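You operate a simulated robot arm through the tools that you are given. There is no shell and no other tool. Be economical: measure what you need, move in short steps, check, and stop when the job is done.

Carry out the task below with a simulated two-armed robot. There is one attempt and no reset: what you move stays moved.

TASK
Take the steel nut with red collar and put it on the bench area marked sorting. Take the blue cup marked spare on the top of the packing table and put it away on the bench area marked small items. Take the pump with orange plate on the bench area marked checking and put it away on the bench area marked pump work. Take the dirty filter and put it on top of the yellow box marked leads. Stack the box that says "door seals" from the bench area marked checking on top of the box that says "pipe seals". Stack the bag marked "seals" from the bench area marked checking on top of the bag marked "spacers". Do these in any order. Set down upright: pump with orange plate, dirty filter.
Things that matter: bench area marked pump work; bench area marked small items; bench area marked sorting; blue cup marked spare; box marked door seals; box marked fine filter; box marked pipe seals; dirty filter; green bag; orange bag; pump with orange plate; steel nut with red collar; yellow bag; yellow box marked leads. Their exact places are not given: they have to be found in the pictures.

It is judged by the outcome, as a careful person would: the job done as asked, and still so three seconds after it is handed in. It fails if anything else is knocked over, pushed out of place, dropped, spilled or broken. Lids that push on must go on centred and level and be pressed home; caps that screw on are set level and turned clockwise until they are tight.

THE ROBOT
Two 7-joint arms with fingered hands on one trunk, on a base that drives. Base frame: it is fixed to the floor where the robot stands at the start and does not move with it; the origin is under the middle of the robot, x ahead of it, y to its left, z up. Units: m, degrees, N and s.
The left shoulder is at the start at [0.183, 0.125, 1.126], the right one opposite. With the tool pointing down near the work surface each hand reaches from about 0.58 to 0.96 m from the robot's upright axis, wherever it stands, measured 20 degrees to its own side. Places, roughly: bench area marked pump work [-1.7, 2, 0.9]; bench area marked small items [-1.8, 1.2, 0.9]; bench area marked sorting [-1.3, -0.1, 0.9]; blue cup marked spare [1, -1.5, 1]; box marked door seals, box marked fine filter, box [-1.75, -1, 1]; dirty filter (7x7x12 cm) [-1.5, -0.4, 1]; green bag, orange bag, yellow bag [-1.75, -1.5, 1]; pump with orange plate (15x10x16 cm) [-1.5, -0.8, 1]; steel nut with red collar (4x4x3 cm) [0.8, 0.2, 0.9]. Payload 3.7 kg a hand.
The tool frame of a hand sits at the grasp point between the pads (the TCP): z along the fingers, y along the line on which they close. The tips reach 0.025 m beyond it. Largest opening 0.088 m; the body of the gripper starts 0.029 m behind the TCP. The gripper is a hand of 5 fingers: y runs from the thumb to the fingers, the wrist lies at [-0.013, -0.097, -0.162] in the tool frame.
Orientation is that of the tool frame in the base frame, as a unit quaternion [x, y, z, w]. With the fingers straight down and the wrist toward the robot, the tool's x, y and z point along [0, 1, 0], [1, 0, 0] and [0, 0, -1] of the base frame.

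THE INTERFACE
- The arms move only by the tool send_rows. It takes "left_plan", "right_plan" or both (then of equal length, played together; a hand with none holds still); each is a list of rows, each a list of 2 entries, a list of its own where there are three numbers: the shift along the tool's x, y, z in units of 20 mm (1.0 is 20 mm), then the turn, a rotation vector about the tool's x, y, z in units of 8 degrees (1.0 is 8 degrees). In form: [[[dx, dy, dz], [rx, ry, rz]], ...]. A call has 1 to 12 rows; each row shifts and turns the commanded pose from where the row before left it, along the tool's axes as they then stand. A call with a number of a shift or a turn outside -1 to 1 is refused whole. A row lasts 0.2 s, in which the tool goes at most 0.05 m and 8.6 degrees; a call with a longer step from one row to the next is refused whole. Where a pose cannot be reached the arm comes as near as it can. A force on the tool above 40 N (or 10 N above the force at the start of the call, whichever is more), or a blocked arm, ends the call early, and 0.2 s more pass. In this call time passes only in rows, and 0.2 s behind the last. The reply holds the time, the measured pose of the TCP, the force on the tool along the base axes, the opening and the grip force, in the units named above and with some noise, with the torque about the TCP (base axes, N m) and any sound that the robot's microphone picked up.
- Cameras (640 x 400 px; columns grow to the right, rows downward): "scene" is now at [0.2967, 0.0223, 1.2936]; the picture's right is [0.23, -0.97, 0.00], its down [-0.28, -0.07, -0.96] and it looks along [0.93, 0.22, -0.29] (base axes); focal length 253 px, centre (320, 200). "left" rides on the left gripper at [-0.059, -0.079, -0.105] in its tool frame; the picture's right is [-0.73, -0.32, 0.61], its down [0.62, -0.68, 0.38] and it looks along [0.29, 0.66, 0.70] (tool axes); focal length 234 px, centre (320, 200). "right" rides on the right gripper at [0.059, -0.079, -0.105] in its tool frame; the picture's right is [-0.73, 0.32, -0.61], its down [-0.62, -0.68, 0.38] and it looks along [-0.29, 0.66, 0.70] (tool axes); focal length 234 px, centre (320, 200).
- camera(camera): a new picture of that camera. It takes no simulated time.
- slide_trunk(by): slides the trunk up (or, below 0, down) by that many m; the arms and the scene camera ride with it, the base frame stays. It gives what a move gives, with no picture.
- roll_base(legs): drives the robot by 1 to 6 legs, each [ahead, left, turn to the left] in m, m and degrees, along the robot's own axes; the way and the turn of a leg run together, so that a leg with both is an arc; at most 1.5 m and 180 degrees a leg. The arms and the cameras ride along, it lands a little off, and it stops where it bumps. It gives what a move gives.
- set_fingers(index, middle, ring, little, thumb_bend, thumb_turn, hand): sets how far each is bent, from 0 (flat) to 1 (curled in); at 0.3 the hand is open as for a grip, at 0.7 the pads meet at the TCP. One left out holds its place. A second passes; each finger stops where it meets its share of the squeeze, and holds until it gets a number again. It is the only way to open and close the hand. It gives what a move gives, with no picture; readings hold the bend of each and the force on index, middle, ring, little, thumb and palm. thumb_turn goes from beside the hand (0) to across from the fingers (1), as for a grip.
- pan_tilt(pan, tilt): turns the head with the scene camera to pan (to the left, within 80 degrees either way) and tilt (down, from -29 to 69), counted from straight ahead of the robot. It gives what a move gives.
- measure_at(camera, pixels): for up to 12 pixels [column, row] of the newest picture of that camera ("zoom" is the newest enlarged one), the place [x, y, z] in the base frame of the surface seen there, good to about 0.002 m. It takes no simulated time.
- enlarge(camera, box): a new picture of the part [left, top, right, bottom] of that camera's present view, enlarged. It takes no simulated time.
- hand_in(): hands the job in; it is judged then, once.

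Work in short steps. Measure before you move; look again where a grasp or a placing could have gone wrong, and mend it. You have 124 turns and 136 pictures in all, those below and enlarged ones among them. Open the grippers and draw the arms clear of the work before you hand the job in, unless the task says otherwise; then end with one line.

The tools are called after ">>>" as a command line: name --argument value ..., lists and objects as JSON in quotes. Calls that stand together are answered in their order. send_rows: Moves the arms, as the interface text tells. Its arguments: {"type":"object","properties":{"left_plan":{"type":"array"},"right_plan":{"type":"array"}},"required":[]} The other tools are called the same way: slide_trunk (by) slides the trunk up or down; set_fingers (index, middle, ring, little, thumb_bend, thumb_turn, hand) moves the fingers one by one; roll_base (legs) drives the base; pan_tilt (pan, tilt) turns the head that bears the scene camera; camera (camera) takes a picture; measure_at (camera, pixels) gives the place of the surface under pixels of a picture; enlarge (camera, box) takes an enlarged picture of a part of a camera's view; hand_in () hands the job in.

At the start:

```text
time_s: 0.0
left_eef_pos: [0.4746, 0.3292, 1.1321]
left_ee_rot: [0.707, 0.707, 0.0, 0.0]
left_ft_force: [0.8, 0.0, 0.4]
left_moment: [-0.01, 0.01, -0.02]
left_grip_width: 0.0877
left_gripper_force: 0.1
left_shape: jaw
left_bend: [0.3, 0.3, 0.3, 0.3, 0.3, 0.98]
left_finger forces: [0.1, 0.1, 0.1, 0.0, 0.0, 0.0]
right_eef_pos: [0.5695, -0.1126, 1.1297]
right_ee_rot: [0.707, 0.707, 0.0, 0.0]
right_ft_force: [0.0, -0.1, -0.5]
right_moment: [0.0, 0.01, 0.01]
right_grip_width: 0.0877
right_gripper_force: 0.0
right_shape: jaw
right_bend: [0.3, 0.3, 0.3, 0.3, 0.3, 0.98]
right_finger forces: [0.0, 0.0, 0.0, 0.0, 0.0, 0.1]
trunk travel left (down, up): [-0.15, 0.265]
robot x, y, heading: [-0.0024, 0.0007, 0.1]
head pan, tilt: [13.5, 16.7]
```

scene: 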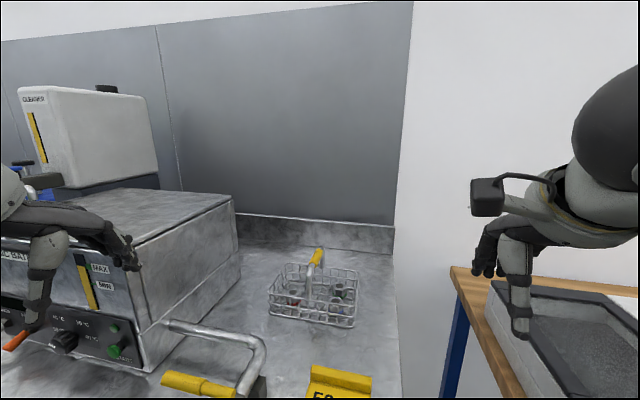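
right: 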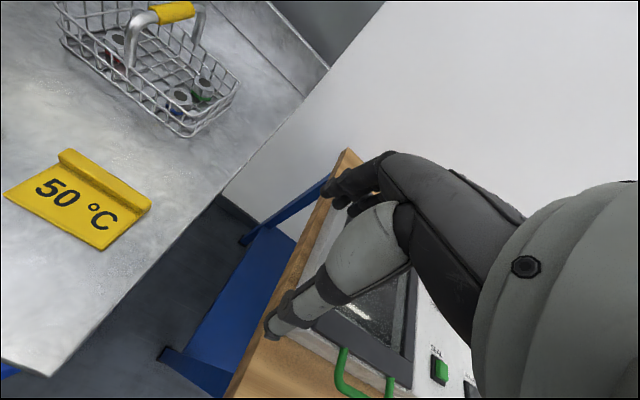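
left: 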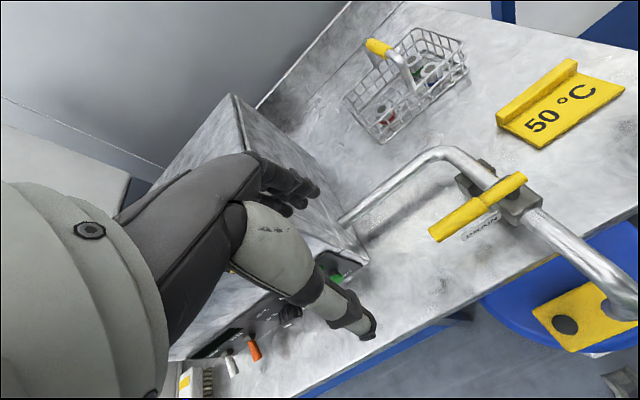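

The basket at about (315,295) seems to hold nuts with coloured collars. I zoom in on it to find the red one.

>>> enlarge --camera "scene" --box '[250, 235, 378, 335]'

>>> enlarge --camera "left" --box '[330, 20, 490, 150]'

```text
4.00 times, centred on (314, 285) of scene
```

zoom: 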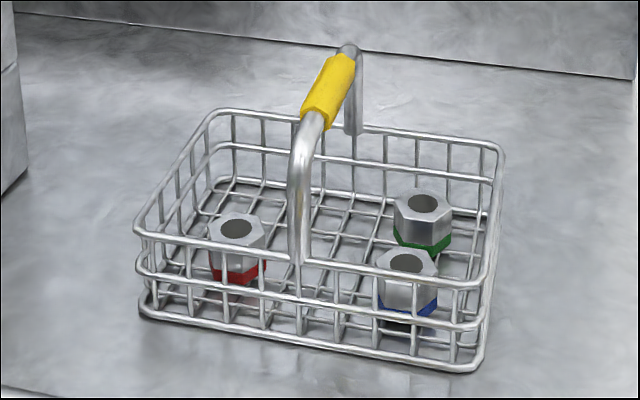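

```text
3.08 times, centred on (410, 85) of left
```

zoom: 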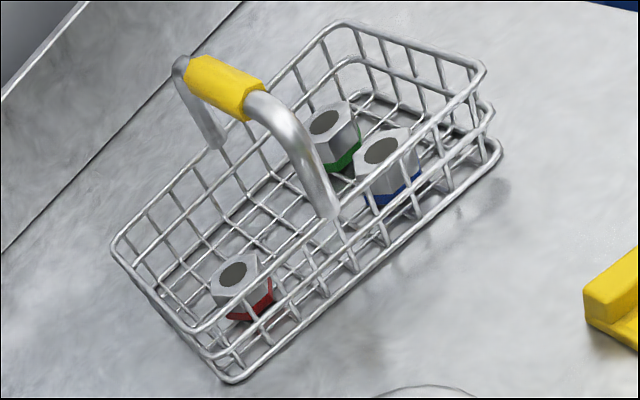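

The red-collared nut sits at (238,275) in the left zoom. I measure its top, the rim corners and the handle.

>>> measure_at --camera "zoom" --pixels '[[215, 290], [256, 262], [240, 286], [228, 260], [112, 248], [235, 380], [340, 22], [480, 68], [335, 212], [225, 85], [195, 335], [270, 285]]'

>>> measure_at --camera "scene" --pixels '[[297, 283], [303, 286], [312, 287], [315, 253], [340, 262], [284, 312], [349, 270]]'

```text
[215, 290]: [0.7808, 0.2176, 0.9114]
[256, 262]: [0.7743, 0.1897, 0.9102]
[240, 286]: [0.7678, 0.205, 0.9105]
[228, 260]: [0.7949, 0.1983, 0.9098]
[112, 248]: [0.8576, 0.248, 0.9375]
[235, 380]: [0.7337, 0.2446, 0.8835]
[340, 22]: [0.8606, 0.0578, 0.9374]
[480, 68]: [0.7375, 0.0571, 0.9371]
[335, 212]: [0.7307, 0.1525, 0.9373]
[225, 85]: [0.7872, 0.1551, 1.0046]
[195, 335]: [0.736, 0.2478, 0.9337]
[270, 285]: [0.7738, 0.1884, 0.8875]
```

```text
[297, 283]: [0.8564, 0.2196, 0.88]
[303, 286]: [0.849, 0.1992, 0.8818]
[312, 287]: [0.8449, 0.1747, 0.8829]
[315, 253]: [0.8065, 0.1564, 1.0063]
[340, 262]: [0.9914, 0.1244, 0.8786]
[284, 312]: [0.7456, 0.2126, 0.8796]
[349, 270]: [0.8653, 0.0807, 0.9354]
```

The nut's centre is about (0.781,0.203) with its top at 0.910. The rim is at 0.937, spanning x 0.737–0.86, and the handle is at y≈0.153. I look at the left hand to learn its finger layout before going into the basket.

>>> set_fingers --hand "left" --index 0.42 --middle 0.42 --ring 0.42 --little 0.42 --thumb_bend 0.42

>>> pan_tilt --pan 55 --tilt 25

>>> camera --camera "scene"

```text
time_s: 1.0
left_eef_pos: [0.474, 0.3279, 1.133]
left_ee_rot: [0.707, 0.707, 0.0, 0.0]
left_ft_force: [-0.4, -0.7, -0.4]
left_moment: [-0.02, -0.02, 0.0]
left_grip_width: 0.0596
left_gripper_force: 0.0
left_shape: fingers
left_bend: [0.42, 0.42, 0.42, 0.42, 0.42, 0.98]
left_finger forces: [0.0, 0.1, 0.0, 0.0, 0.0, 0.1]
right_eef_pos: [0.5709, -0.1117, 1.1298]
right_ee_rot: [0.707, 0.707, -0.001, 0.0]
right_ft_force: [-0.2, 0.1, -0.6]
right_moment: [0.0, 0.02, -0.02]
right_grip_width: 0.088
right_gripper_force: 0.0
right_shape: jaw
right_bend: [0.3, 0.3, 0.3, 0.3, 0.3, 0.98]
right_finger forces: [0.0, 0.0, 0.0, 0.0, 0.0, 0.0]
trunk travel left (down, up): [-0.15, 0.265]
robot x, y, heading: [-0.0001, -0.0029, 0.1]
head pan, tilt: [13.5, 16.7]
```

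```text
time_s: 2.1
left_eef_pos: [0.4749, 0.3287, 1.1332]
left_ee_rot: [0.707, 0.707, 0.0, 0.0]
left_ft_force: [0.2, -0.2, 0.0]
left_moment: [-0.03, -0.01, 0.05]
left_grip_width: 0.0597
left_gripper_force: 0.0
left_shape: fingers
left_bend: [0.42, 0.42, 0.42, 0.42, 0.42, 0.98]
left_finger forces: [0.0, 0.0, 0.0, 0.0, 0.0, 0.0]
right_eef_pos: [0.5707, -0.1127, 1.1304]
right_ee_rot: [0.707, 0.707, 0.001, 0.0]
right_ft_force: [-0.4, -0.9, -0.6]
right_moment: [0.01, 0.01, -0.04]
right_grip_width: 0.0881
right_gripper_force: 0.0
right_shape: jaw
right_bend: [0.3, 0.3, 0.3, 0.3, 0.3, 0.98]
right_finger forces: [0.1, 0.0, 0.0, 0.0, 0.0, 0.0]
trunk travel left (down, up): [-0.15, 0.265]
robot x, y, heading: [-0.0018, 0.0017, -0.2]
head pan, tilt: [55.0, 25.0]
```

```text
130 pictures are left
```

scene: 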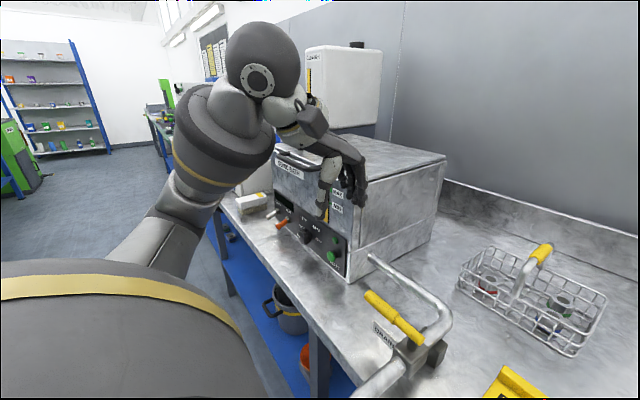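

I zoom in on the left hand at (330,160).

>>> enlarge --camera "scene" --box '[260, 70, 400, 240]'

>>> measure_at --camera "scene" --pixels '[[365, 205], [345, 198], [323, 215], [318, 120], [380, 258], [440, 320], [405, 330], [425, 360], [380, 298], [440, 160]]'

```text
2.35 times, centred on (330, 155) of scene
```

zoom: 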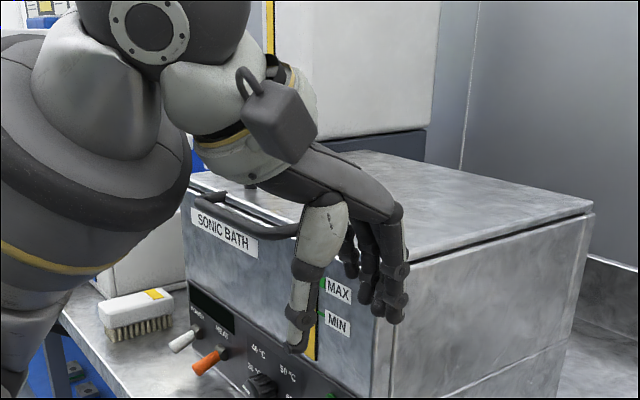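

```text
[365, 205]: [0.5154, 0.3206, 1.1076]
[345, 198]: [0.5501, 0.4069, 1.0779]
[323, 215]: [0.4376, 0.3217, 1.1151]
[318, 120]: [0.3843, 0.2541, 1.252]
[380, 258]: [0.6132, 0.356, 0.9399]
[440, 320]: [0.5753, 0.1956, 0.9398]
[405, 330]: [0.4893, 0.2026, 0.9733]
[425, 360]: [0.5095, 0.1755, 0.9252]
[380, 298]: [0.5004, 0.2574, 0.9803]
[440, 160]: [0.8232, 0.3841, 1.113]
```

The index finger and thumb lie at tool x≈0 and the other fingers sit toward +y, where the rim would be. I curl ring and little away, keep index and thumb for a pinch, and fly over the nut.

>>> set_fingers --hand "left" --middle 0.42 --ring 1.0 --little 1.0

>>> send_rows --left_plan '[[[-0.9, 0.5, 0], [0, 0, 0]], [[-0.9, 0.8, 0], [0, 0, 0]], [[-0.9, 1, 0], [0, 0, 0]], [[-0.9, 1, 0], [0, 0, 0]], [[-0.9, 1, 0], [0, 0, 0]], [[-0.8, 1, 0], [0, 0, 0]], [[-0.6, 1, 0], [0, 0, 0]], [[-0.45, 1, 0], [0, 0, 0]], [[0, 1, 0.5], [0, 0, 0]], [[0, 1, 0.5], [0, 0, 0]], [[0, 1, 0.5], [0, 0, 0]], [[0, 1, 0.5], [0, 0, 0]]]'

>>> send_rows --left_plan '[[[0, 1, 0.5], [0, 0, 0]], [[0, 1, 0.5], [0, 0, 0]], [[0, 1, 0.5], [0, 0, 0]], [[0, 1, 0.5], [0, 0, 0]], [[0, 0.2, 0.5], [0, 0, 0]]]'

>>> pan_tilt --pan 18 --tilt 28

>>> enlarge --camera "scene" --box '[220, 100, 420, 260]'

>>> camera --camera "left"

```text
time_s: 3.1
left_eef_pos: [0.4735, 0.3294, 1.1331]
left_ee_rot: [0.707, 0.707, 0.0, 0.0]
left_ft_force: [-0.1, 0.5, 0.0]
left_moment: [0.03, 0.0, -0.01]
left_grip_width: 0.0597
left_gripper_force: 0.1
left_shape: fingers
left_bend: [0.42, 0.42, 1.0, 1.0, 0.42, 0.98]
left_finger forces: [0.0, 0.0, 0.0, 0.1, 0.0, 0.1]
right_eef_pos: [0.571, -0.1124, 1.1301]
right_ee_rot: [0.707, 0.707, 0.0, 0.0]
right_ft_force: [-0.2, 0.2, 0.0]
right_moment: [0.0, -0.03, 0.04]
right_grip_width: 0.0876
right_gripper_force: 0.1
right_shape: jaw
right_bend: [0.3, 0.3, 0.3, 0.3, 0.3, 0.98]
right_finger forces: [0.0, 0.0, 0.0, 0.0, 0.1, 0.0]
trunk travel left (down, up): [-0.15, 0.265]
robot x, y, heading: [0.0032, -0.0023, -0.1]
head pan, tilt: [55.0, 25.0]
```

```text
time_s: 5.7
left_eef_pos: [0.7006, 0.1979, 1.0932]
left_ee_rot: [0.707, 0.708, 0.001, 0.001]
left_ft_force: [0.6, -0.2, -0.6]
left_moment: [-0.01, 0.02, -0.01]
left_grip_width: 0.0598
left_gripper_force: 0.0
left_shape: fingers
left_bend: [0.42, 0.42, 1.0, 1.0, 0.42, 0.98]
left_finger forces: [0.0, 0.1, 0.0, 0.0, 0.0, 0.1]
right_eef_pos: [0.5709, -0.1117, 1.1297]
right_ee_rot: [0.708, 0.706, 0.0, -0.001]
right_ft_force: [-0.3, 0.5, 0.0]
right_moment: [0.0, 0.05, -0.04]
right_grip_width: 0.0876
right_gripper_force: 0.1
right_shape: jaw
right_bend: [0.3, 0.3, 0.3, 0.3, 0.3, 0.98]
right_finger forces: [0.0, 0.0, 0.0, 0.1, 0.1, 0.0]
trunk travel left (down, up): [-0.15, 0.265]
robot x, y, heading: [-0.002, -0.0014, -0.1]
head pan, tilt: [55.0, 25.0]
```

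```text
time_s: 6.9
left_eef_pos: [0.7834, 0.2011, 1.0425]
left_ee_rot: [0.706, 0.708, 0.0, 0.001]
left_ft_force: [-0.1, -0.5, -0.2]
left_moment: [-0.03, -0.02, 0.03]
left_grip_width: 0.0599
left_gripper_force: 0.1
left_shape: fingers
left_bend: [0.42, 0.42, 1.0, 1.0, 0.42, 0.98]
left_finger forces: [0.0, 0.0, 0.0, 0.0, 0.1, 0.1]
right_eef_pos: [0.5711, -0.1129, 1.1306]
right_ee_rot: [0.707, 0.707, -0.001, 0.0]
right_ft_force: [-0.1, -0.3, -0.1]
right_moment: [0.01, 0.0, 0.0]
right_grip_width: 0.0876
right_gripper_force: 0.2
right_shape: jaw
right_bend: [0.3, 0.3, 0.3, 0.3, 0.3, 0.98]
right_finger forces: [0.1, 0.1, 0.0, 0.1, 0.0, 0.0]
trunk travel left (down, up): [-0.15, 0.265]
robot x, y, heading: [0.0023, -0.0009, -0.1]
head pan, tilt: [55.0, 25.0]
```

```text
time_s: 7.9
left_eef_pos: [0.7835, 0.2002, 1.0439]
left_ee_rot: [0.708, 0.707, 0.0, 0.001]
left_ft_force: [0.1, -0.2, -0.3]
left_moment: [-0.01, -0.04, 0.0]
left_grip_width: 0.0597
left_gripper_force: 0.1
left_shape: fingers
left_bend: [0.42, 0.42, 1.0, 1.0, 0.42, 0.98]
left_finger forces: [0.0, 0.0, 0.0, 0.0, 0.0, 0.0]
right_eef_pos: [0.5697, -0.1129, 1.1303]
right_ee_rot: [0.707, 0.707, 0.0, 0.0]
right_ft_force: [-0.6, -0.4, -0.3]
right_moment: [0.02, -0.01, -0.01]
right_grip_width: 0.0876
right_gripper_force: 0.0
right_shape: jaw
right_bend: [0.3, 0.3, 0.3, 0.3, 0.3, 0.98]
right_finger forces: [0.0, 0.0, 0.0, 0.0, 0.1, 0.1]
trunk travel left (down, up): [-0.15, 0.265]
robot x, y, heading: [0.0039, -0.0025, -0.2]
head pan, tilt: [18.0, 28.0]
```

```text
2.50 times, centred on (320, 180) of scene
```

zoom: 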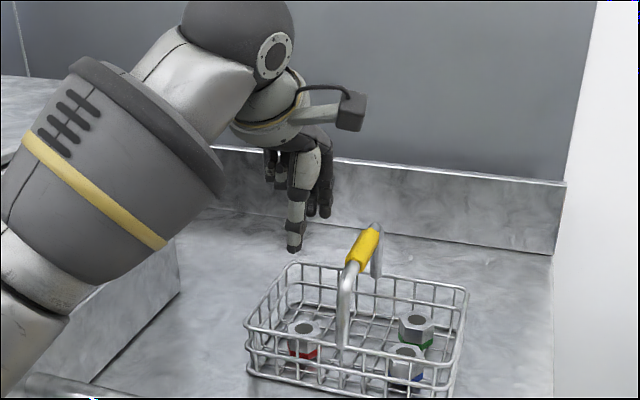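

```text
127 pictures are left
```

left: 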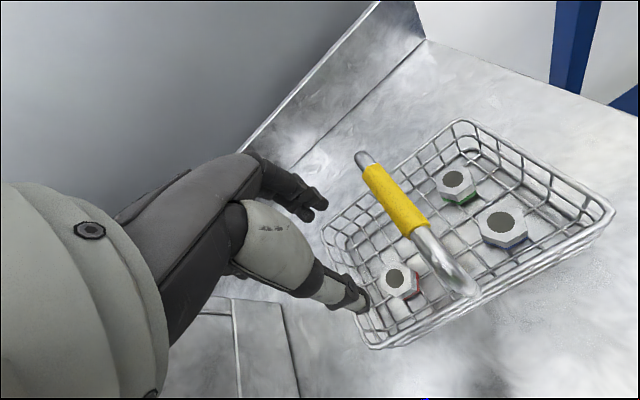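

The view is good: ring and little are curled up and the camera box is clear in front of the handle. I re-measure the nut top and nearby rims in the left picture before descending.

>>> measure_at --camera "left" --pixels '[[383, 276], [405, 270], [388, 290], [411, 283], [376, 348], [352, 310], [325, 228], [470, 290], [440, 262], [362, 290], [318, 200], [360, 300]]'

```text
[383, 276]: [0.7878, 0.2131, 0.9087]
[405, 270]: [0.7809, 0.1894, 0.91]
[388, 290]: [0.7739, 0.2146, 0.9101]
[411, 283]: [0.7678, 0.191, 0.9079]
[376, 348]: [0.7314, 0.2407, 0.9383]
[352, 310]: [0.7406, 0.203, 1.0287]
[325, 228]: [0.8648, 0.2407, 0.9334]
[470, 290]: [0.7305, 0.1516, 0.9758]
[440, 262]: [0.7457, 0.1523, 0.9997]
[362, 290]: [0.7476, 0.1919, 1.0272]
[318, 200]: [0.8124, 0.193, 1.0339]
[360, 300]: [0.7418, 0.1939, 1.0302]
```

The nut's centre is (0.778,0.202). I narrow the opening to about 0.05 and descend partway into the basket.

>>> set_fingers --hand "left" --index 0.46 --middle 0.4 --thumb_bend 0.46

>>> send_rows --left_plan '[[[0, -0.2, 0.8], [0, 0, 0]], [[0, 0, 1], [0, 0, 0]], [[0, 0, 1], [0, 0, 0]], [[0, 0, 1], [0, 0, 0]], [[0, 0, 0.7], [0, 0, 0]]]'

>>> enlarge --camera "scene" --box '[260, 140, 420, 280]'

>>> enlarge --camera "left" --box '[220, 120, 500, 360]'

```text
time_s: 8.9
left_eef_pos: [0.7834, 0.2002, 1.0436]
left_ee_rot: [0.707, 0.707, 0.001, 0.0]
left_ft_force: [0.0, 0.6, 0.0]
left_moment: [0.01, -0.03, 0.02]
left_grip_width: 0.0512
left_gripper_force: 0.0
left_shape: fingers
left_bend: [0.46, 0.4, 1.0, 1.0, 0.46, 0.98]
left_finger forces: [0.0, 0.1, 0.1, 0.0, 0.1, 0.1]
right_eef_pos: [0.5709, -0.113, 1.1311]
right_ee_rot: [0.707, 0.707, 0.0, 0.0]
right_ft_force: [0.2, 0.7, 0.0]
right_moment: [0.01, 0.0, 0.01]
right_grip_width: 0.0877
right_gripper_force: 0.1
right_shape: jaw
right_bend: [0.3, 0.3, 0.3, 0.3, 0.3, 0.98]
right_finger forces: [0.0, 0.0, 0.0, 0.0, 0.0, 0.0]
trunk travel left (down, up): [-0.15, 0.265]
robot x, y, heading: [0.0023, 0.0016, -0.1]
head pan, tilt: [18.0, 28.0]
```

```text
time_s: 10.1
left_eef_pos: [0.7754, 0.2084, 0.9618]
left_ee_rot: [0.705, 0.71, 0.005, 0.005]
left_ft_force: [0.2, 0.4, 0.2]
left_moment: [0.0, 0.02, 0.0]
left_grip_width: 0.0509
left_gripper_force: 0.0
left_shape: fingers
left_bend: [0.46, 0.4, 1.0, 1.0, 0.46, 0.98]
left_finger forces: [0.0, 0.0, 0.0, 0.0, 0.1, 0.0]
right_eef_pos: [0.5659, -0.1073, 1.1364]
right_ee_rot: [0.707, 0.707, 0.002, 0.004]
right_ft_force: [-0.1, 0.2, -0.7]
right_moment: [0.0, 0.01, -0.04]
right_grip_width: 0.0877
right_gripper_force: 0.0
right_shape: jaw
right_bend: [0.3, 0.3, 0.3, 0.3, 0.3, 0.98]
right_finger forces: [0.1, 0.1, 0.1, 0.1, 0.1, 0.0]
trunk travel left (down, up): [-0.15, 0.265]
robot x, y, heading: [-0.0006, 0.0022, -0.0]
head pan, tilt: [18.0, 28.0]
```

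```text
2.86 times, centred on (340, 210) of scene
```

zoom: 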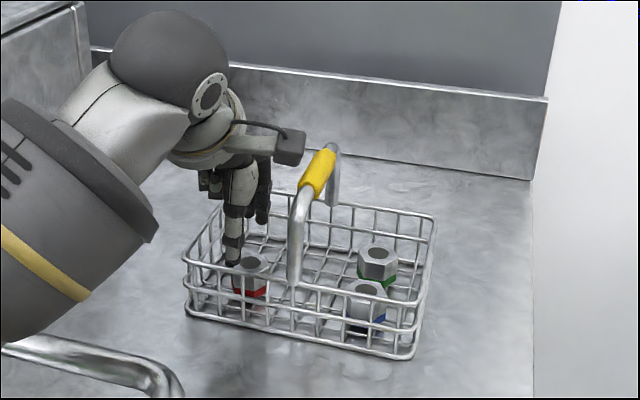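

```text
1.67 times, centred on (360, 240) of left
```

zoom: 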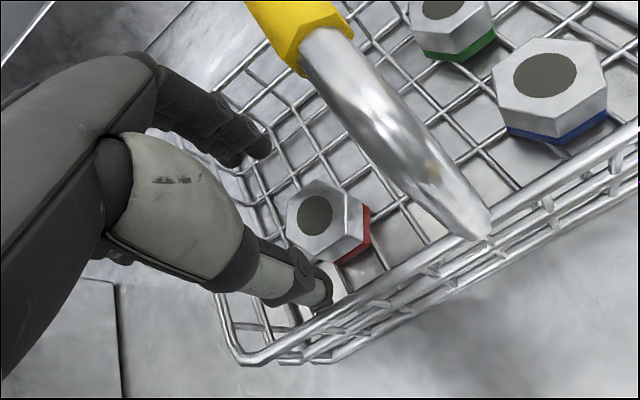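

Both hands drifted by some millimetres, though no force shows. I check nut, handle and thumb positions in the zoom again.

>>> measure_at --camera "zoom" --pixels '[[292, 205], [345, 215], [325, 190], [308, 252], [325, 295], [480, 235], [250, 355], [230, 130], [318, 275], [262, 150]]'

>>> send_rows --left_plan '[[[0, 0, 0], [0, 0, 0]]]'

```text
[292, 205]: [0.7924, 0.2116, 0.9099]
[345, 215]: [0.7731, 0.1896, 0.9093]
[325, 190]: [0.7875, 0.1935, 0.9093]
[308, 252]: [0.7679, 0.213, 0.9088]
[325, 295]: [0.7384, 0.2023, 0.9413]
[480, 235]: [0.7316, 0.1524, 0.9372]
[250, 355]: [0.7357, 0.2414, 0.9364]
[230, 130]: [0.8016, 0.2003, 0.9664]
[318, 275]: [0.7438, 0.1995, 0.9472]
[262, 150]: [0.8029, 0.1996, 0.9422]
```

```text
time_s: 10.5
left_eef_pos: [0.7744, 0.2073, 0.9598]
left_ee_rot: [0.704, 0.71, 0.004, 0.006]
left_ft_force: [0.0, 0.7, -0.3]
left_moment: [0.01, -0.01, -0.04]
left_grip_width: 0.0507
left_gripper_force: 0.1
left_shape: fingers
left_bend: [0.46, 0.4, 1.0, 1.0, 0.46, 0.98]
left_finger forces: [0.0, 0.0, 0.0, 0.0, 0.1, 0.0]
right_eef_pos: [0.5644, -0.1069, 1.1354]
right_ee_rot: [0.706, 0.708, 0.001, 0.003]
right_ft_force: [-0.6, -0.1, -0.8]
right_moment: [-0.02, -0.01, 0.02]
right_grip_width: 0.0877
right_gripper_force: 0.1
right_shape: jaw
right_bend: [0.3, 0.3, 0.3, 0.3, 0.3, 0.98]
right_finger forces: [0.1, 0.1, 0.1, 0.1, 0.1, 0.0]
trunk travel left (down, up): [-0.15, 0.265]
robot x, y, heading: [-0.0023, -0.0021, -0.1]
head pan, tilt: [18.0, 28.0]
```

Something may be pushing on the left arm, since both hands are shifted steadily. I look at the forearm near the drain lever.

>>> pan_tilt --pan 45 --tilt 45

>>> camera --camera "scene"

```text
time_s: 11.4
left_eef_pos: [0.7764, 0.2084, 0.9587]
left_ee_rot: [0.705, 0.709, 0.003, 0.004]
left_ft_force: [0.0, 0.5, -0.2]
left_moment: [-0.01, 0.0, -0.02]
left_grip_width: 0.0511
left_gripper_force: 0.0
left_shape: fingers
left_bend: [0.46, 0.4, 1.0, 1.0, 0.46, 0.98]
left_finger forces: [0.0, 0.0, 0.1, 0.0, 0.0, 0.0]
right_eef_pos: [0.5659, -0.1069, 1.1326]
right_ee_rot: [0.708, 0.707, 0.0, 0.004]
right_ft_force: [-0.3, 0.5, 0.0]
right_moment: [-0.01, 0.03, 0.0]
right_grip_width: 0.0875
right_gripper_force: 0.1
right_shape: jaw
right_bend: [0.3, 0.3, 0.3, 0.3, 0.3, 0.98]
right_finger forces: [0.1, 0.0, 0.1, 0.1, 0.1, 0.0]
trunk travel left (down, up): [-0.15, 0.265]
robot x, y, heading: [0.0031, 0.0029, 0.0]
head pan, tilt: [45.0, 45.0]
```

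```text
124 pictures are left
```

scene: 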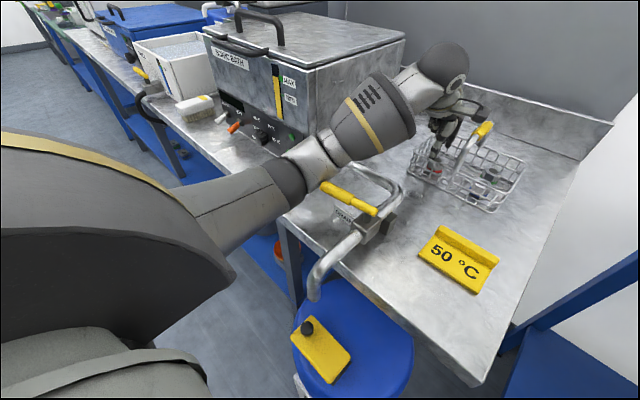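

The forearm is resting on the yellow drain lever's end at about (330,187). I lift straight off by raising the trunk, which also gives the arm a steeper approach, and look again.

>>> slide_trunk --by 0.22

>>> camera --camera "scene"

```text
time_s: 13.8
left_eef_pos: [0.7798, 0.202, 1.1715]
left_ee_rot: [0.707, 0.707, -0.001, -0.001]
left_ft_force: [0.2, 0.8, 0.2]
left_moment: [-0.05, -0.01, 0.04]
left_grip_width: 0.0507
left_gripper_force: 0.0
left_shape: fingers
left_bend: [0.46, 0.4, 1.0, 1.0, 0.46, 0.98]
left_finger forces: [0.0, 0.1, 0.1, 0.1, 0.0, 0.1]
right_eef_pos: [0.5714, -0.1113, 1.3498]
right_ee_rot: [0.708, 0.707, 0.0, 0.0]
right_ft_force: [0.1, 0.1, -0.3]
right_moment: [0.01, 0.0, 0.01]
right_grip_width: 0.0878
right_gripper_force: 0.1
right_shape: jaw
right_bend: [0.3, 0.3, 0.3, 0.3, 0.3, 0.98]
right_finger forces: [0.0, 0.1, 0.1, 0.0, 0.0, 0.0]
trunk travel left (down, up): [-0.37, 0.045]
robot x, y, heading: [-0.0001, 0.0009, -0.0]
head pan, tilt: [45.0, 45.0]
```

```text
123 pictures are left
```

scene: 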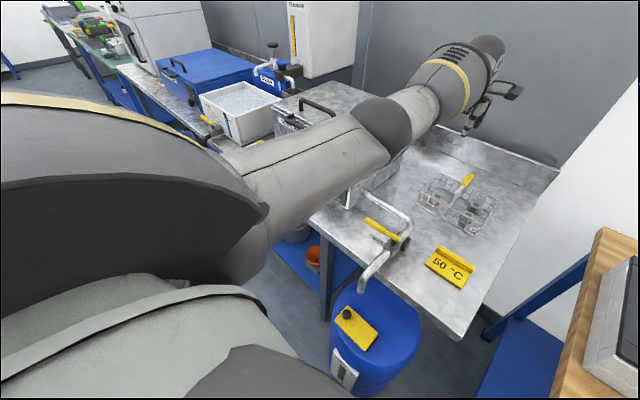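

The lever looks unmoved and the arm is now well above it. I descend to z≈0.99 and check the clearance.

>>> send_rows --left_plan '[[[0, 0, 1], [0, 0, 0]], [[0, 0, 1], [0, 0, 0]], [[0, 0, 1], [0, 0, 0]], [[0, 0, 1], [0, 0, 0]], [[0, 0, 1], [0, 0, 0]], [[0, 0, 1], [0, 0, 0]], [[0, 0, 1], [0, 0, 0]], [[0, 0, 1], [0, 0, 0]], [[0, 0, 1], [0, 0, 0]]]'

>>> camera --camera "scene"

```text
time_s: 15.8
left_eef_pos: [0.7559, 0.1984, 0.9962]
left_ee_rot: [0.707, 0.707, 0.0, 0.0]
left_ft_force: [0.9, -0.5, 0.6]
left_moment: [0.04, -0.01, 0.01]
left_grip_width: 0.0511
left_gripper_force: 0.0
left_shape: fingers
left_bend: [0.46, 0.4, 1.0, 1.0, 0.46, 0.98]
left_finger forces: [0.0, 0.0, 0.0, 0.0, 0.0, 0.0]
left hand out of reach, approached as far as the arm can: row 6, 7, 8, 9
right_eef_pos: [0.5703, -0.1119, 1.3503]
right_ee_rot: [0.707, 0.707, 0.0, 0.0]
right_ft_force: [0.4, -0.1, 0.1]
right_moment: [-0.04, 0.01, 0.04]
right_grip_width: 0.0877
right_gripper_force: 0.0
right_shape: jaw
right_bend: [0.3, 0.3, 0.3, 0.3, 0.3, 0.98]
right_finger forces: [0.0, 0.0, 0.0, 0.0, 0.1, 0.0]
trunk travel left (down, up): [-0.37, 0.045]
robot x, y, heading: [0.0024, -0.0016, -0.1]
head pan, tilt: [45.0, 45.0]
```

```text
122 pictures are left
```

scene: 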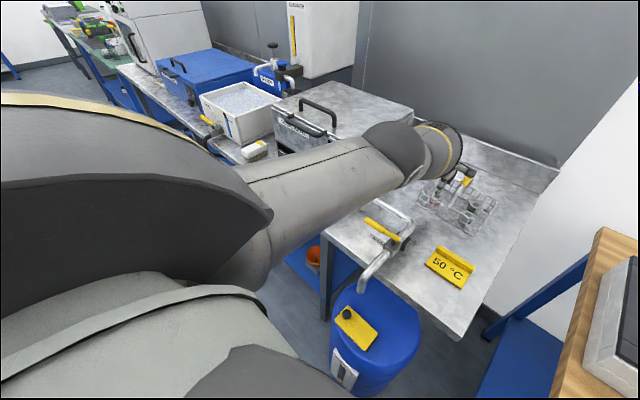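

The arm is fully stretched at that trunk height. I raise the hand, lower the trunk about halfway, and shift the base right so the forearm comes in beside the lever rather than over it.

>>> send_rows --left_plan '[[[0, 0, -1], [0, 0, 0]], [[0, 0, -1], [0, 0, 0]], [[0, 0, -1], [0, 0, 0]], [[0, 0, -1], [0, 0, 0]], [[0, 0, -1], [0, 0, 0]], [[0, 0, -1], [0, 0, 0]], [[0, 0, -1], [0, 0, 0]], [[0, 0, -1], [0, 0, 0]], [[0, 0, -1], [0, 0, 0]]]'

>>> roll_base --legs '[[0, -0.12, 0]]'

>>> slide_trunk --by -0.1

>>> send_rows --left_plan '[[[1, 0, 0], [0, 0, 0]], [[1, 0, 0], [0, 0, 0]], [[1, 0, 0], [0, 0, 0]], [[1, 0, 0], [0, 0, 0]], [[1, 0, 0], [0, 0, 0]], [[1, 0, 0], [0, 0, 0]]]'

```text
time_s: 17.8
left_eef_pos: [0.7869, 0.1982, 1.1717]
left_ee_rot: [0.707, 0.707, -0.001, -0.001]
left_ft_force: [-0.9, 0.3, 0.1]
left_moment: [0.0, 0.02, -0.01]
left_grip_width: 0.0509
left_gripper_force: 0.1
left_shape: fingers
left_bend: [0.46, 0.4, 1.0, 1.0, 0.46, 0.98]
left_finger forces: [0.0, 0.0, 0.0, 0.0, 0.0, 0.0]
left hand out of reach, approached as far as the arm can: row 1, 2, 3, 4, 5, 7, 9
right_eef_pos: [0.5707, -0.1121, 1.3501]
right_ee_rot: [0.707, 0.707, 0.0, 0.0]
right_ft_force: [0.7, -0.2, -0.4]
right_moment: [0.03, 0.01, 0.02]
right_grip_width: 0.0876
right_gripper_force: 0.1
right_shape: jaw
right_bend: [0.3, 0.3, 0.3, 0.3, 0.3, 0.98]
right_finger forces: [0.1, 0.0, 0.1, 0.1, 0.1, 0.0]
trunk travel left (down, up): [-0.37, 0.045]
robot x, y, heading: [-0.001, 0.0019, -0.2]
head pan, tilt: [45.0, 45.0]
```

```text
time_s: 19.0
left_eef_pos: [0.7865, 0.0791, 1.1703]
left_ee_rot: [0.708, 0.706, -0.002, -0.001]
left_ft_force: [-0.2, 0.5, -0.6]
left_moment: [0.01, -0.02, 0.03]
left_grip_width: 0.051
left_gripper_force: 0.1
left_shape: fingers
left_bend: [0.46, 0.4, 1.0, 1.0, 0.46, 0.98]
left_finger forces: [0.1, 0.1, 0.0, 0.0, 0.0, 0.0]
right_eef_pos: [0.5702, -0.2309, 1.3504]
right_ee_rot: [0.708, 0.706, 0.0, -0.001]
right_ft_force: [0.5, 0.4, 0.0]
right_moment: [0.02, -0.02, -0.01]
right_grip_width: 0.0877
right_gripper_force: 0.1
right_shape: jaw
right_bend: [0.3, 0.3, 0.3, 0.3, 0.3, 0.98]
right_finger forces: [0.0, 0.0, 0.1, 0.0, 0.0, 0.1]
trunk travel left (down, up): [-0.37, 0.045]
robot x, y, heading: [0.0004, -0.1186, -0.1]
head pan, tilt: [45.0, 45.0]
```

```text
time_s: 20.3
left_eef_pos: [0.7957, 0.0791, 0.9838]
left_ee_rot: [0.707, 0.705, -0.042, -0.042]
left_ft_force: [-0.1, -0.3, 1.2]
left_moment: [0.0, 0.0, -0.02]
left_grip_width: 0.051
left_gripper_force: 0.1
left_shape: fingers
left_bend: [0.46, 0.4, 1.0, 1.0, 0.46, 0.98]
left_finger forces: [0.0, 0.0, 0.0, 0.0, 0.0, 0.0]
right_eef_pos: [0.5688, -0.2305, 1.2512]
right_ee_rot: [0.708, 0.706, 0.001, 0.0]
right_ft_force: [-0.5, -0.2, -0.4]
right_moment: [0.0, 0.01, 0.0]
right_grip_width: 0.0875
right_gripper_force: 0.0
right_shape: jaw
right_bend: [0.3, 0.3, 0.3, 0.3, 0.3, 0.98]
right_finger forces: [0.0, 0.0, 0.0, 0.0, 0.0, 0.1]
trunk travel left (down, up): [-0.27, 0.145]
robot x, y, heading: [0.0002, -0.1182, -0.2]
head pan, tilt: [45.0, 45.0]
```

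```text
time_s: 21.7
left_eef_pos: [0.7835, 0.1936, 0.9828]
left_ee_rot: [0.706, 0.705, -0.042, -0.043]
left_ft_force: [1.3, -0.8, 0.7]
left_moment: [0.05, 0.0, -0.03]
left_grip_width: 0.0507
left_gripper_force: 0.6
left_shape: fingers
left_bend: [0.46, 0.4, 1.0, 1.0, 0.46, 0.98]
left_finger forces: [0.0, 0.0, 0.0, 1.5, 0.1, 0.0]
left hand out of reach, approached as far as the arm can: row 4, 5, 6
right_eef_pos: [0.5697, -0.231, 1.2499]
right_ee_rot: [0.708, 0.706, 0.001, 0.0]
right_ft_force: [0.3, 0.3, -0.4]
right_moment: [0.01, 0.04, 0.0]
right_grip_width: 0.0877
right_gripper_force: 0.0
right_shape: jaw
right_bend: [0.3, 0.3, 0.3, 0.3, 0.3, 0.98]
right_finger forces: [0.0, 0.1, 0.0, 0.0, 0.0, 0.1]
trunk travel left (down, up): [-0.27, 0.145]
robot x, y, heading: [0.0002, -0.1139, -0.1]
head pan, tilt: [45.0, 45.0]
```

The hand came down lower than planned (0.984), so it may have brushed the handle. I look at once.

>>> pan_tilt --pan 25 --tilt 35

>>> camera --camera "scene"

>>> camera --camera "left"

```text
time_s: 22.5
left_eef_pos: [0.7843, 0.1941, 0.9843]
left_ee_rot: [0.706, 0.706, -0.043, -0.043]
left_ft_force: [-0.1, -0.1, 1.4]
left_moment: [0.08, -0.06, 0.0]
left_grip_width: 0.0511
left_gripper_force: 0.8
left_shape: fingers
left_bend: [0.46, 0.4, 1.0, 1.0, 0.46, 0.98]
left_finger forces: [0.0, 0.1, 0.0, 0.8, 0.0, 0.0]
right_eef_pos: [0.571, -0.232, 1.2512]
right_ee_rot: [0.707, 0.707, 0.0, 0.0]
right_ft_force: [0.0, 0.2, -0.4]
right_moment: [0.03, -0.01, -0.02]
right_grip_width: 0.0878
right_gripper_force: 0.0
right_shape: jaw
right_bend: [0.3, 0.3, 0.3, 0.3, 0.3, 0.98]
right_finger forces: [0.0, 0.1, 0.0, 0.1, 0.0, 0.1]
trunk travel left (down, up): [-0.27, 0.145]
robot x, y, heading: [0.0019, -0.116, -0.1]
head pan, tilt: [25.0, 35.0]
```

```text
121 pictures are left
```

scene: 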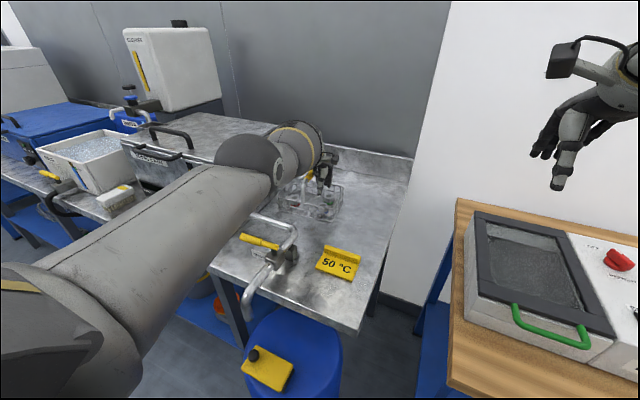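

```text
120 pictures are left
```

left: 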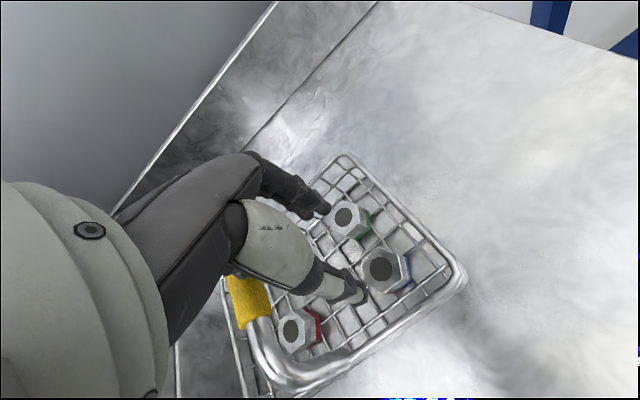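

The curled fingers pushed the basket by its handle. I measure how far it moved before putting it back.

>>> measure_at --camera "left" --pixels '[[345, 155], [462, 268], [300, 385], [250, 300], [290, 332], [382, 268], [345, 215], [270, 370], [240, 285], [262, 330]]'

```text
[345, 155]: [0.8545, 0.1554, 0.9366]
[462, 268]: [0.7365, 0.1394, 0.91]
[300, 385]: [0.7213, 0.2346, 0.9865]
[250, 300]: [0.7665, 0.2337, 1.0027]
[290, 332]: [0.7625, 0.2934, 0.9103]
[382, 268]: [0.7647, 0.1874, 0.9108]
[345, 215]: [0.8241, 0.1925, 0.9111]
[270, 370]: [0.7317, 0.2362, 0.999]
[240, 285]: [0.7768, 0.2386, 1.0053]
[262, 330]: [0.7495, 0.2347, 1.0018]
```

The basket slid about +0.085 m in y and stayed upright with the nuts inside. I back the hand off the handle, raise it, and undo the tilt.

>>> send_rows --left_plan '[[[-1, 0, 0], [0, 0, 0]], [[-0.5, 0, -0.3], [-0.4, 0, 0]], [[0, 0, -1], [-0.46, 0, 0]], [[0, 0, -1], [0, 0, 0]], [[0, 0, -1], [0, 0, 0]], [[0, 0, -1], [0, 0, 0]]]'

>>> camera --camera "left"

```text
time_s: 23.9
left_eef_pos: [0.814, 0.1691, 1.0674]
left_ee_rot: [0.707, 0.707, -0.002, 0.001]
left_ft_force: [-0.3, -0.6, -0.2]
left_moment: [0.02, 0.03, 0.0]
left_grip_width: 0.0512
left_gripper_force: 0.0
left_shape: fingers
left_bend: [0.46, 0.4, 1.0, 1.0, 0.46, 0.98]
left_finger forces: [0.0, 0.1, 0.0, 0.0, 0.1, 0.0]
left hand out of reach, approached as far as the arm can: row 1, 2, 3, 5
right_eef_pos: [0.5707, -0.2299, 1.2504]
right_ee_rot: [0.708, 0.706, 0.001, 0.0]
right_ft_force: [0.4, 0.1, 0.9]
right_moment: [-0.03, 0.01, 0.0]
right_grip_width: 0.0873
right_gripper_force: 0.0
right_shape: jaw
right_bend: [0.3, 0.3, 0.3, 0.3, 0.3, 0.98]
right_finger forces: [0.1, 0.1, 0.0, 0.0, 0.0, 0.0]
trunk travel left (down, up): [-0.27, 0.145]
robot x, y, heading: [0.0002, -0.1175, -0.2]
head pan, tilt: [25.0, 35.0]
```

```text
119 pictures are left
```

left: 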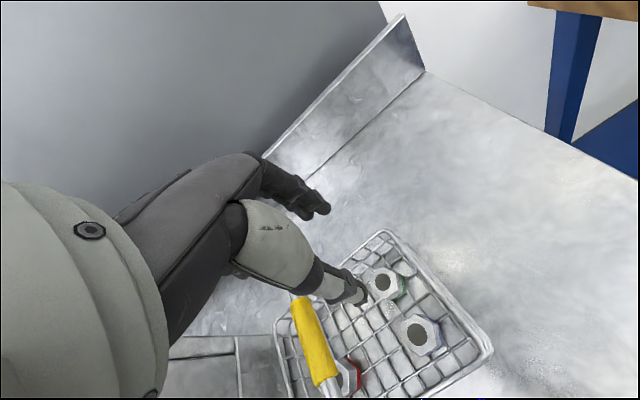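

I measure the drum, bench edge and lever to see whether the base can come closer.

>>> measure_at --camera "scene" --pixels '[[255, 345], [295, 340], [340, 350], [250, 385], [355, 325], [245, 238], [280, 246], [250, 312], [460, 330], [460, 205], [262, 270]]'

```text
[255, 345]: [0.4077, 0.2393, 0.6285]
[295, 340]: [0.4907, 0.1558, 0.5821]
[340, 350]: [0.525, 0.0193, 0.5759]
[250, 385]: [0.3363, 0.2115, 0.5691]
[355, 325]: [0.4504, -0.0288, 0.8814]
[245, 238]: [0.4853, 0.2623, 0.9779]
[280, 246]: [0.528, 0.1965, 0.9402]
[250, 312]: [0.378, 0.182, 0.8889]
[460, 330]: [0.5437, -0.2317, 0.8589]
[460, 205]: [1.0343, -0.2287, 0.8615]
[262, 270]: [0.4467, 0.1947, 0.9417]
```

The drum sits left of the robot, so I go right rather than ahead. I raise and pull back the hand, shift the base 0.1 right, lower the trunk by 0.07, and check whether the arm is comfortable.

>>> send_rows --left_plan '[[[0, -0.6, -1], [0, 0, 0]], [[0, -0.6, -1], [0, 0, 0]], [[0, -0.6, -1], [0, 0, 0]], [[0, -0.3, -1], [0, 0, 0]]]'

>>> roll_base --legs '[[0, -0.1, 0]]'

>>> slide_trunk --by -0.07

>>> camera --camera "scene"

```text
time_s: 24.9
left_eef_pos: [0.8104, 0.177, 1.1478]
left_ee_rot: [0.707, 0.707, -0.001, -0.001]
left_ft_force: [-0.4, -0.3, 0.1]
left_moment: [-0.02, -0.01, 0.02]
left_grip_width: 0.0508
left_gripper_force: 0.1
left_shape: fingers
left_bend: [0.46, 0.4, 1.0, 1.0, 0.46, 0.98]
left_finger forces: [0.0, 0.1, 0.1, 0.0, 0.0, 0.0]
left hand out of reach, approached as far as the arm can: row 1, 2, 3, 4
right_eef_pos: [0.5701, -0.2308, 1.2504]
right_ee_rot: [0.708, 0.707, 0.0, -0.001]
right_ft_force: [1.1, 0.5, 0.0]
right_moment: [0.01, 0.0, -0.01]
right_grip_width: 0.0877
right_gripper_force: 0.0
right_shape: jaw
right_bend: [0.3, 0.3, 0.3, 0.3, 0.3, 0.98]
right_finger forces: [0.1, 0.0, 0.1, 0.0, 0.1, 0.1]
trunk travel left (down, up): [-0.27, 0.145]
robot x, y, heading: [-0.0034, -0.1144, -0.2]
head pan, tilt: [25.0, 35.0]
```

```text
time_s: 26.1
left_eef_pos: [0.8121, 0.0791, 1.1474]
left_ee_rot: [0.707, 0.707, -0.001, 0.0]
left_ft_force: [0.4, 0.0, 0.2]
left_moment: [0.0, 0.04, 0.0]
left_grip_width: 0.0509
left_gripper_force: 0.1
left_shape: fingers
left_bend: [0.46, 0.4, 1.0, 1.0, 0.46, 0.98]
left_finger forces: [0.0, 0.0, 0.0, 0.0, 0.1, 0.0]
right_eef_pos: [0.5702, -0.328, 1.2499]
right_ee_rot: [0.707, 0.707, 0.0, -0.001]
right_ft_force: [-0.1, 0.3, 0.2]
right_moment: [0.01, 0.0, -0.02]
right_grip_width: 0.0879
right_gripper_force: 0.2
right_shape: jaw
right_bend: [0.3, 0.3, 0.3, 0.3, 0.3, 0.98]
right_finger forces: [0.0, 0.1, 0.0, 0.0, 0.0, 0.0]
trunk travel left (down, up): [-0.27, 0.145]
robot x, y, heading: [0.0013, -0.2206, 0.1]
head pan, tilt: [25.0, 35.0]
```

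```text
time_s: 27.2
left_eef_pos: [0.8311, 0.0807, 0.9503]
left_ee_rot: [0.704, 0.705, -0.063, -0.062]
left_ft_force: [-0.2, 0.0, -0.1]
left_moment: [-0.03, -0.03, 0.02]
left_grip_width: 0.0511
left_gripper_force: 0.0
left_shape: fingers
left_bend: [0.46, 0.4, 1.0, 1.0, 0.46, 0.98]
left_finger forces: [0.0, 0.1, 0.0, 0.1, 0.1, 0.0]
right_eef_pos: [0.5684, -0.3274, 1.1829]
right_ee_rot: [0.708, 0.707, 0.001, 0.002]
right_ft_force: [-0.2, -0.7, 1.5]
right_moment: [-0.02, -0.01, -0.02]
right_grip_width: 0.0877
right_gripper_force: 0.1
right_shape: jaw
right_bend: [0.3, 0.3, 0.3, 0.3, 0.3, 0.98]
right_finger forces: [0.0, 0.0, 0.1, 0.0, 0.0, 0.0]
trunk travel left (down, up): [-0.2, 0.215]
robot x, y, heading: [0.0026, -0.2193, 0.2]
head pan, tilt: [25.0, 35.0]
```

```text
118 pictures are left
```

scene: 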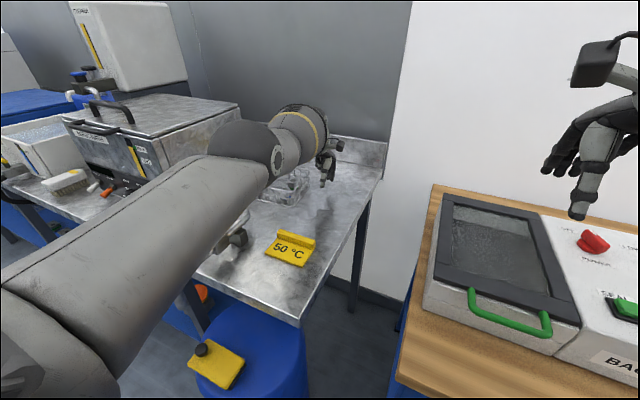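

The arm seems stuck at a joint limit (tilt about 10°). I raise it, undo the tilt and retract it to a relaxed pose, away from the basket.

>>> send_rows --left_plan '[[[-0.3, 0, -1], [0, 0, 0]], [[0, 0, -1], [-0.4, 0, 0]], [[0, 0, -1], [-0.4, 0, 0]], [[0, -0.3, -1], [-0.45, 0, 0]], [[0, -0.5, -1], [0, 0, 0]], [[0, -1, -1], [0, 0, 0]], [[0, -1, -1], [0, 0, 0]], [[0, -1, -0.5], [0, 0, 0]], [[0, -1, 0], [0, 0, 0]], [[0, -1, 0], [0, 0, 0]], [[0, -1, 0], [0, 0, 0]], [[0, -1, 0], [0, 0, 0]]]'

>>> camera --camera "scene"

```text
time_s: 29.8
left_eef_pos: [0.8545, 0.1002, 1.1112]
left_ee_rot: [0.707, 0.707, -0.004, -0.003]
left_ft_force: [-0.5, 0.5, -0.3]
left_moment: [-0.03, 0.02, -0.01]
left_grip_width: 0.0507
left_gripper_force: 0.1
left_shape: fingers
left_bend: [0.46, 0.4, 1.0, 1.0, 0.46, 0.98]
left_finger forces: [0.0, 0.0, 0.1, 0.0, 0.1, 0.0]
left hand out of reach, approached as far as the arm can: row 2, 3, 4, 5, 6, 7, 8, 9, 10, 11, 12
right_eef_pos: [0.5693, -0.3271, 1.181]
right_ee_rot: [0.707, 0.707, 0.0, 0.0]
right_ft_force: [0.1, -0.3, -0.2]
right_moment: [0.01, 0.01, 0.0]
right_grip_width: 0.0876
right_gripper_force: 0.0
right_shape: jaw
right_bend: [0.3, 0.3, 0.3, 0.3, 0.3, 0.98]
right_finger forces: [0.0, 0.1, 0.1, 0.0, 0.0, 0.1]
trunk travel left (down, up): [-0.2, 0.215]
robot x, y, heading: [-0.0005, -0.2179, 0.1]
head pan, tilt: [25.0, 35.0]
```

```text
117 pictures are left
```

scene: 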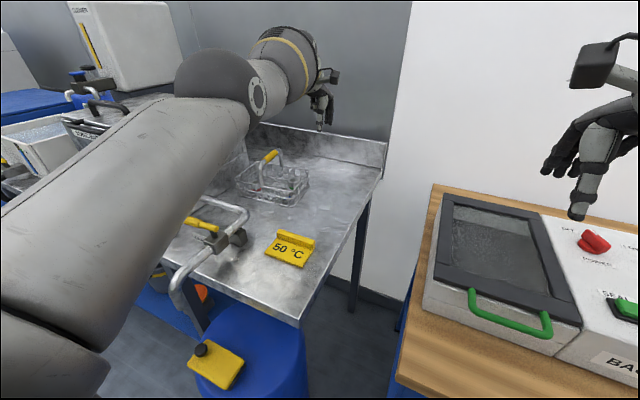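

The elbow is straight and the retraction didn't take. I try an inward move combined with sideways motion and yaw to break the elbow out of the straight pose.

>>> send_rows --left_plan '[[[-1, -0.6, 0], [0, 0, -0.5]], [[-1, -0.6, 0], [0, 0, -0.5]], [[-1, -0.6, 0], [0, 0, -0.5]], [[-1, -0.6, 0], [0, 0, -0.5]], [[-1, -0.6, 0], [0, 0, -0.5]], [[-1, -0.6, 0], [0, 0, -0.5]]]'

```text
time_s: 31.2
left_eef_pos: [0.8612, -0.0256, 1.1209]
left_ee_rot: [0.544, 0.839, -0.003, -0.004]
left_ft_force: [-0.1, 0.3, 0.1]
left_moment: [0.02, 0.04, 0.01]
left_grip_width: 0.0509
left_gripper_force: 0.0
left_shape: fingers
left_bend: [0.46, 0.4, 1.0, 1.0, 0.46, 0.98]
left_finger forces: [0.1, 0.0, 0.0, 0.0, 0.0, 0.0]
left hand out of reach, approached as far as the arm can: row 1, 2, 3, 4, 5
right_eef_pos: [0.5702, -0.3278, 1.18]
right_ee_rot: [0.707, 0.707, 0.001, 0.0]
right_ft_force: [0.5, -0.8, 1.2]
right_moment: [-0.02, 0.02, -0.03]
right_grip_width: 0.0877
right_gripper_force: 0.1
right_shape: jaw
right_bend: [0.3, 0.3, 0.3, 0.3, 0.3, 0.98]
right_finger forces: [0.0, 0.0, 0.0, 0.0, 0.1, 0.0]
trunk travel left (down, up): [-0.2, 0.215]
robot x, y, heading: [0.0026, -0.215, 0.1]
head pan, tilt: [25.0, 35.0]
```

The last row was reached. I now try retracting along the tool's −y toward the shoulder.

>>> send_rows --left_plan '[[[0, -1, 0], [0, 0, 0]], [[0, -1, 0], [0, 0, 0]], [[0, -1, 0], [0, 0, 0]], [[0, -1, 0], [0, 0, 0]], [[0, -1, 0], [0, 0, 0]], [[0, -1, 0], [0, 0, 0]]]'

```text
time_s: 32.6
left_eef_pos: [0.8539, -0.0849, 1.14]
left_ee_rot: [0.544, 0.839, -0.002, -0.004]
left_ft_force: [-0.2, -0.1, 1.0]
left_moment: [0.01, 0.02, 0.01]
left_grip_width: 0.0509
left_gripper_force: 0.1
left_shape: fingers
left_bend: [0.46, 0.4, 1.0, 1.0, 0.46, 0.98]
left_finger forces: [0.0, 0.0, 0.0, 0.1, 0.1, 0.0]
left hand out of reach, approached as far as the arm can: row 1, 2, 3, 4, 5, 6
right_eef_pos: [0.5701, -0.3274, 1.1801]
right_ee_rot: [0.707, 0.707, 0.0, 0.0]
right_ft_force: [0.4, 0.6, -0.2]
right_moment: [-0.03, -0.01, 0.0]
right_grip_width: 0.0878
right_gripper_force: 0.0
right_shape: jaw
right_bend: [0.3, 0.3, 0.3, 0.3, 0.3, 0.98]
right_finger forces: [0.0, 0.0, 0.0, 0.0, 0.1, 0.1]
trunk travel left (down, up): [-0.2, 0.215]
robot x, y, heading: [0.0014, -0.2117, -0.2]
head pan, tilt: [25.0, 35.0]
```

The elbow seems to be caught just past straight. I push the command outward a few rows, then inward, to flip it back.

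>>> send_rows --left_plan '[[[0, 1, 0], [0, 0, 0]], [[0, 1, 0], [0, 0, 0]], [[0, 1, 0], [0, 0, 0]], [[0, 1, 0], [0, 0, 0]], [[0, -1, 0], [0, 0, 0]], [[0, -1, 0], [0, 0, 0]], [[0, -1, 0], [0, 0, 0]], [[0, -1, 0], [0, 0, 0]], [[0, -1, 0], [0, 0, 0]], [[0, -1, 0], [0, 0, 0]], [[0, -1, 0], [0, 0, 0]], [[0, -1, 0], [0, 0, 0]]]'

>>> pan_tilt --pan 10 --tilt 10

>>> camera --camera "scene"

```text
time_s: 35.2
left_eef_pos: [0.8381, -0.1437, 1.1562]
left_ee_rot: [0.545, 0.838, -0.002, -0.003]
left_ft_force: [-0.5, 0.2, 0.2]
left_moment: [0.02, 0.03, 0.0]
left_grip_width: 0.0509
left_gripper_force: 0.0
left_shape: fingers
left_bend: [0.46, 0.4, 1.0, 1.0, 0.46, 0.98]
left_finger forces: [0.0, 0.0, 0.0, 0.0, 0.0, 0.0]
left hand out of reach, approached as far as the arm can: row 1, 2, 3, 4, 5, 6, 7, 8, 9, 10, 11, 12
right_eef_pos: [0.5702, -0.3271, 1.1811]
right_ee_rot: [0.707, 0.707, 0.0, 0.001]
right_ft_force: [-0.2, 0.4, -0.1]
right_moment: [0.01, 0.0, -0.03]
right_grip_width: 0.0878
right_gripper_force: 0.0
right_shape: jaw
right_bend: [0.3, 0.3, 0.3, 0.3, 0.3, 0.98]
right_finger forces: [0.1, 0.0, 0.0, 0.0, 0.0, 0.1]
trunk travel left (down, up): [-0.2, 0.215]
robot x, y, heading: [0.0005, -0.2142, 0.1]
head pan, tilt: [25.0, 35.0]
```

```text
time_s: 36.0
left_eef_pos: [0.8379, -0.142, 1.1563]
left_ee_rot: [0.545, 0.839, -0.003, -0.005]
left_ft_force: [0.4, -0.4, 0.5]
left_moment: [-0.03, -0.01, 0.0]
left_grip_width: 0.0508
left_gripper_force: 0.0
left_shape: fingers
left_bend: [0.46, 0.4, 1.0, 1.0, 0.46, 0.98]
left_finger forces: [0.0, 0.1, 0.0, 0.0, 0.1, 0.1]
right_eef_pos: [0.5704, -0.3288, 1.1794]
right_ee_rot: [0.707, 0.707, 0.0, 0.0]
right_ft_force: [0.4, -0.1, -0.2]
right_moment: [0.02, 0.02, 0.0]
right_grip_width: 0.0877
right_gripper_force: 0.0
right_shape: jaw
right_bend: [0.3, 0.3, 0.3, 0.3, 0.3, 0.98]
right_finger forces: [0.1, 0.0, 0.1, 0.0, 0.0, 0.2]
trunk travel left (down, up): [-0.2, 0.215]
robot x, y, heading: [-0.0053, -0.2187, -0.2]
head pan, tilt: [10.0, 10.0]
```

```text
116 pictures are left
```

scene: 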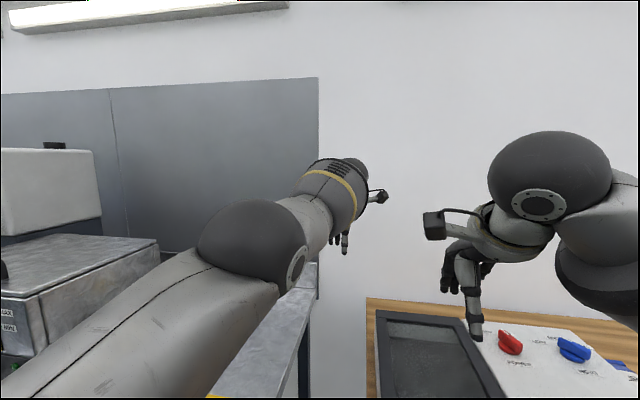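

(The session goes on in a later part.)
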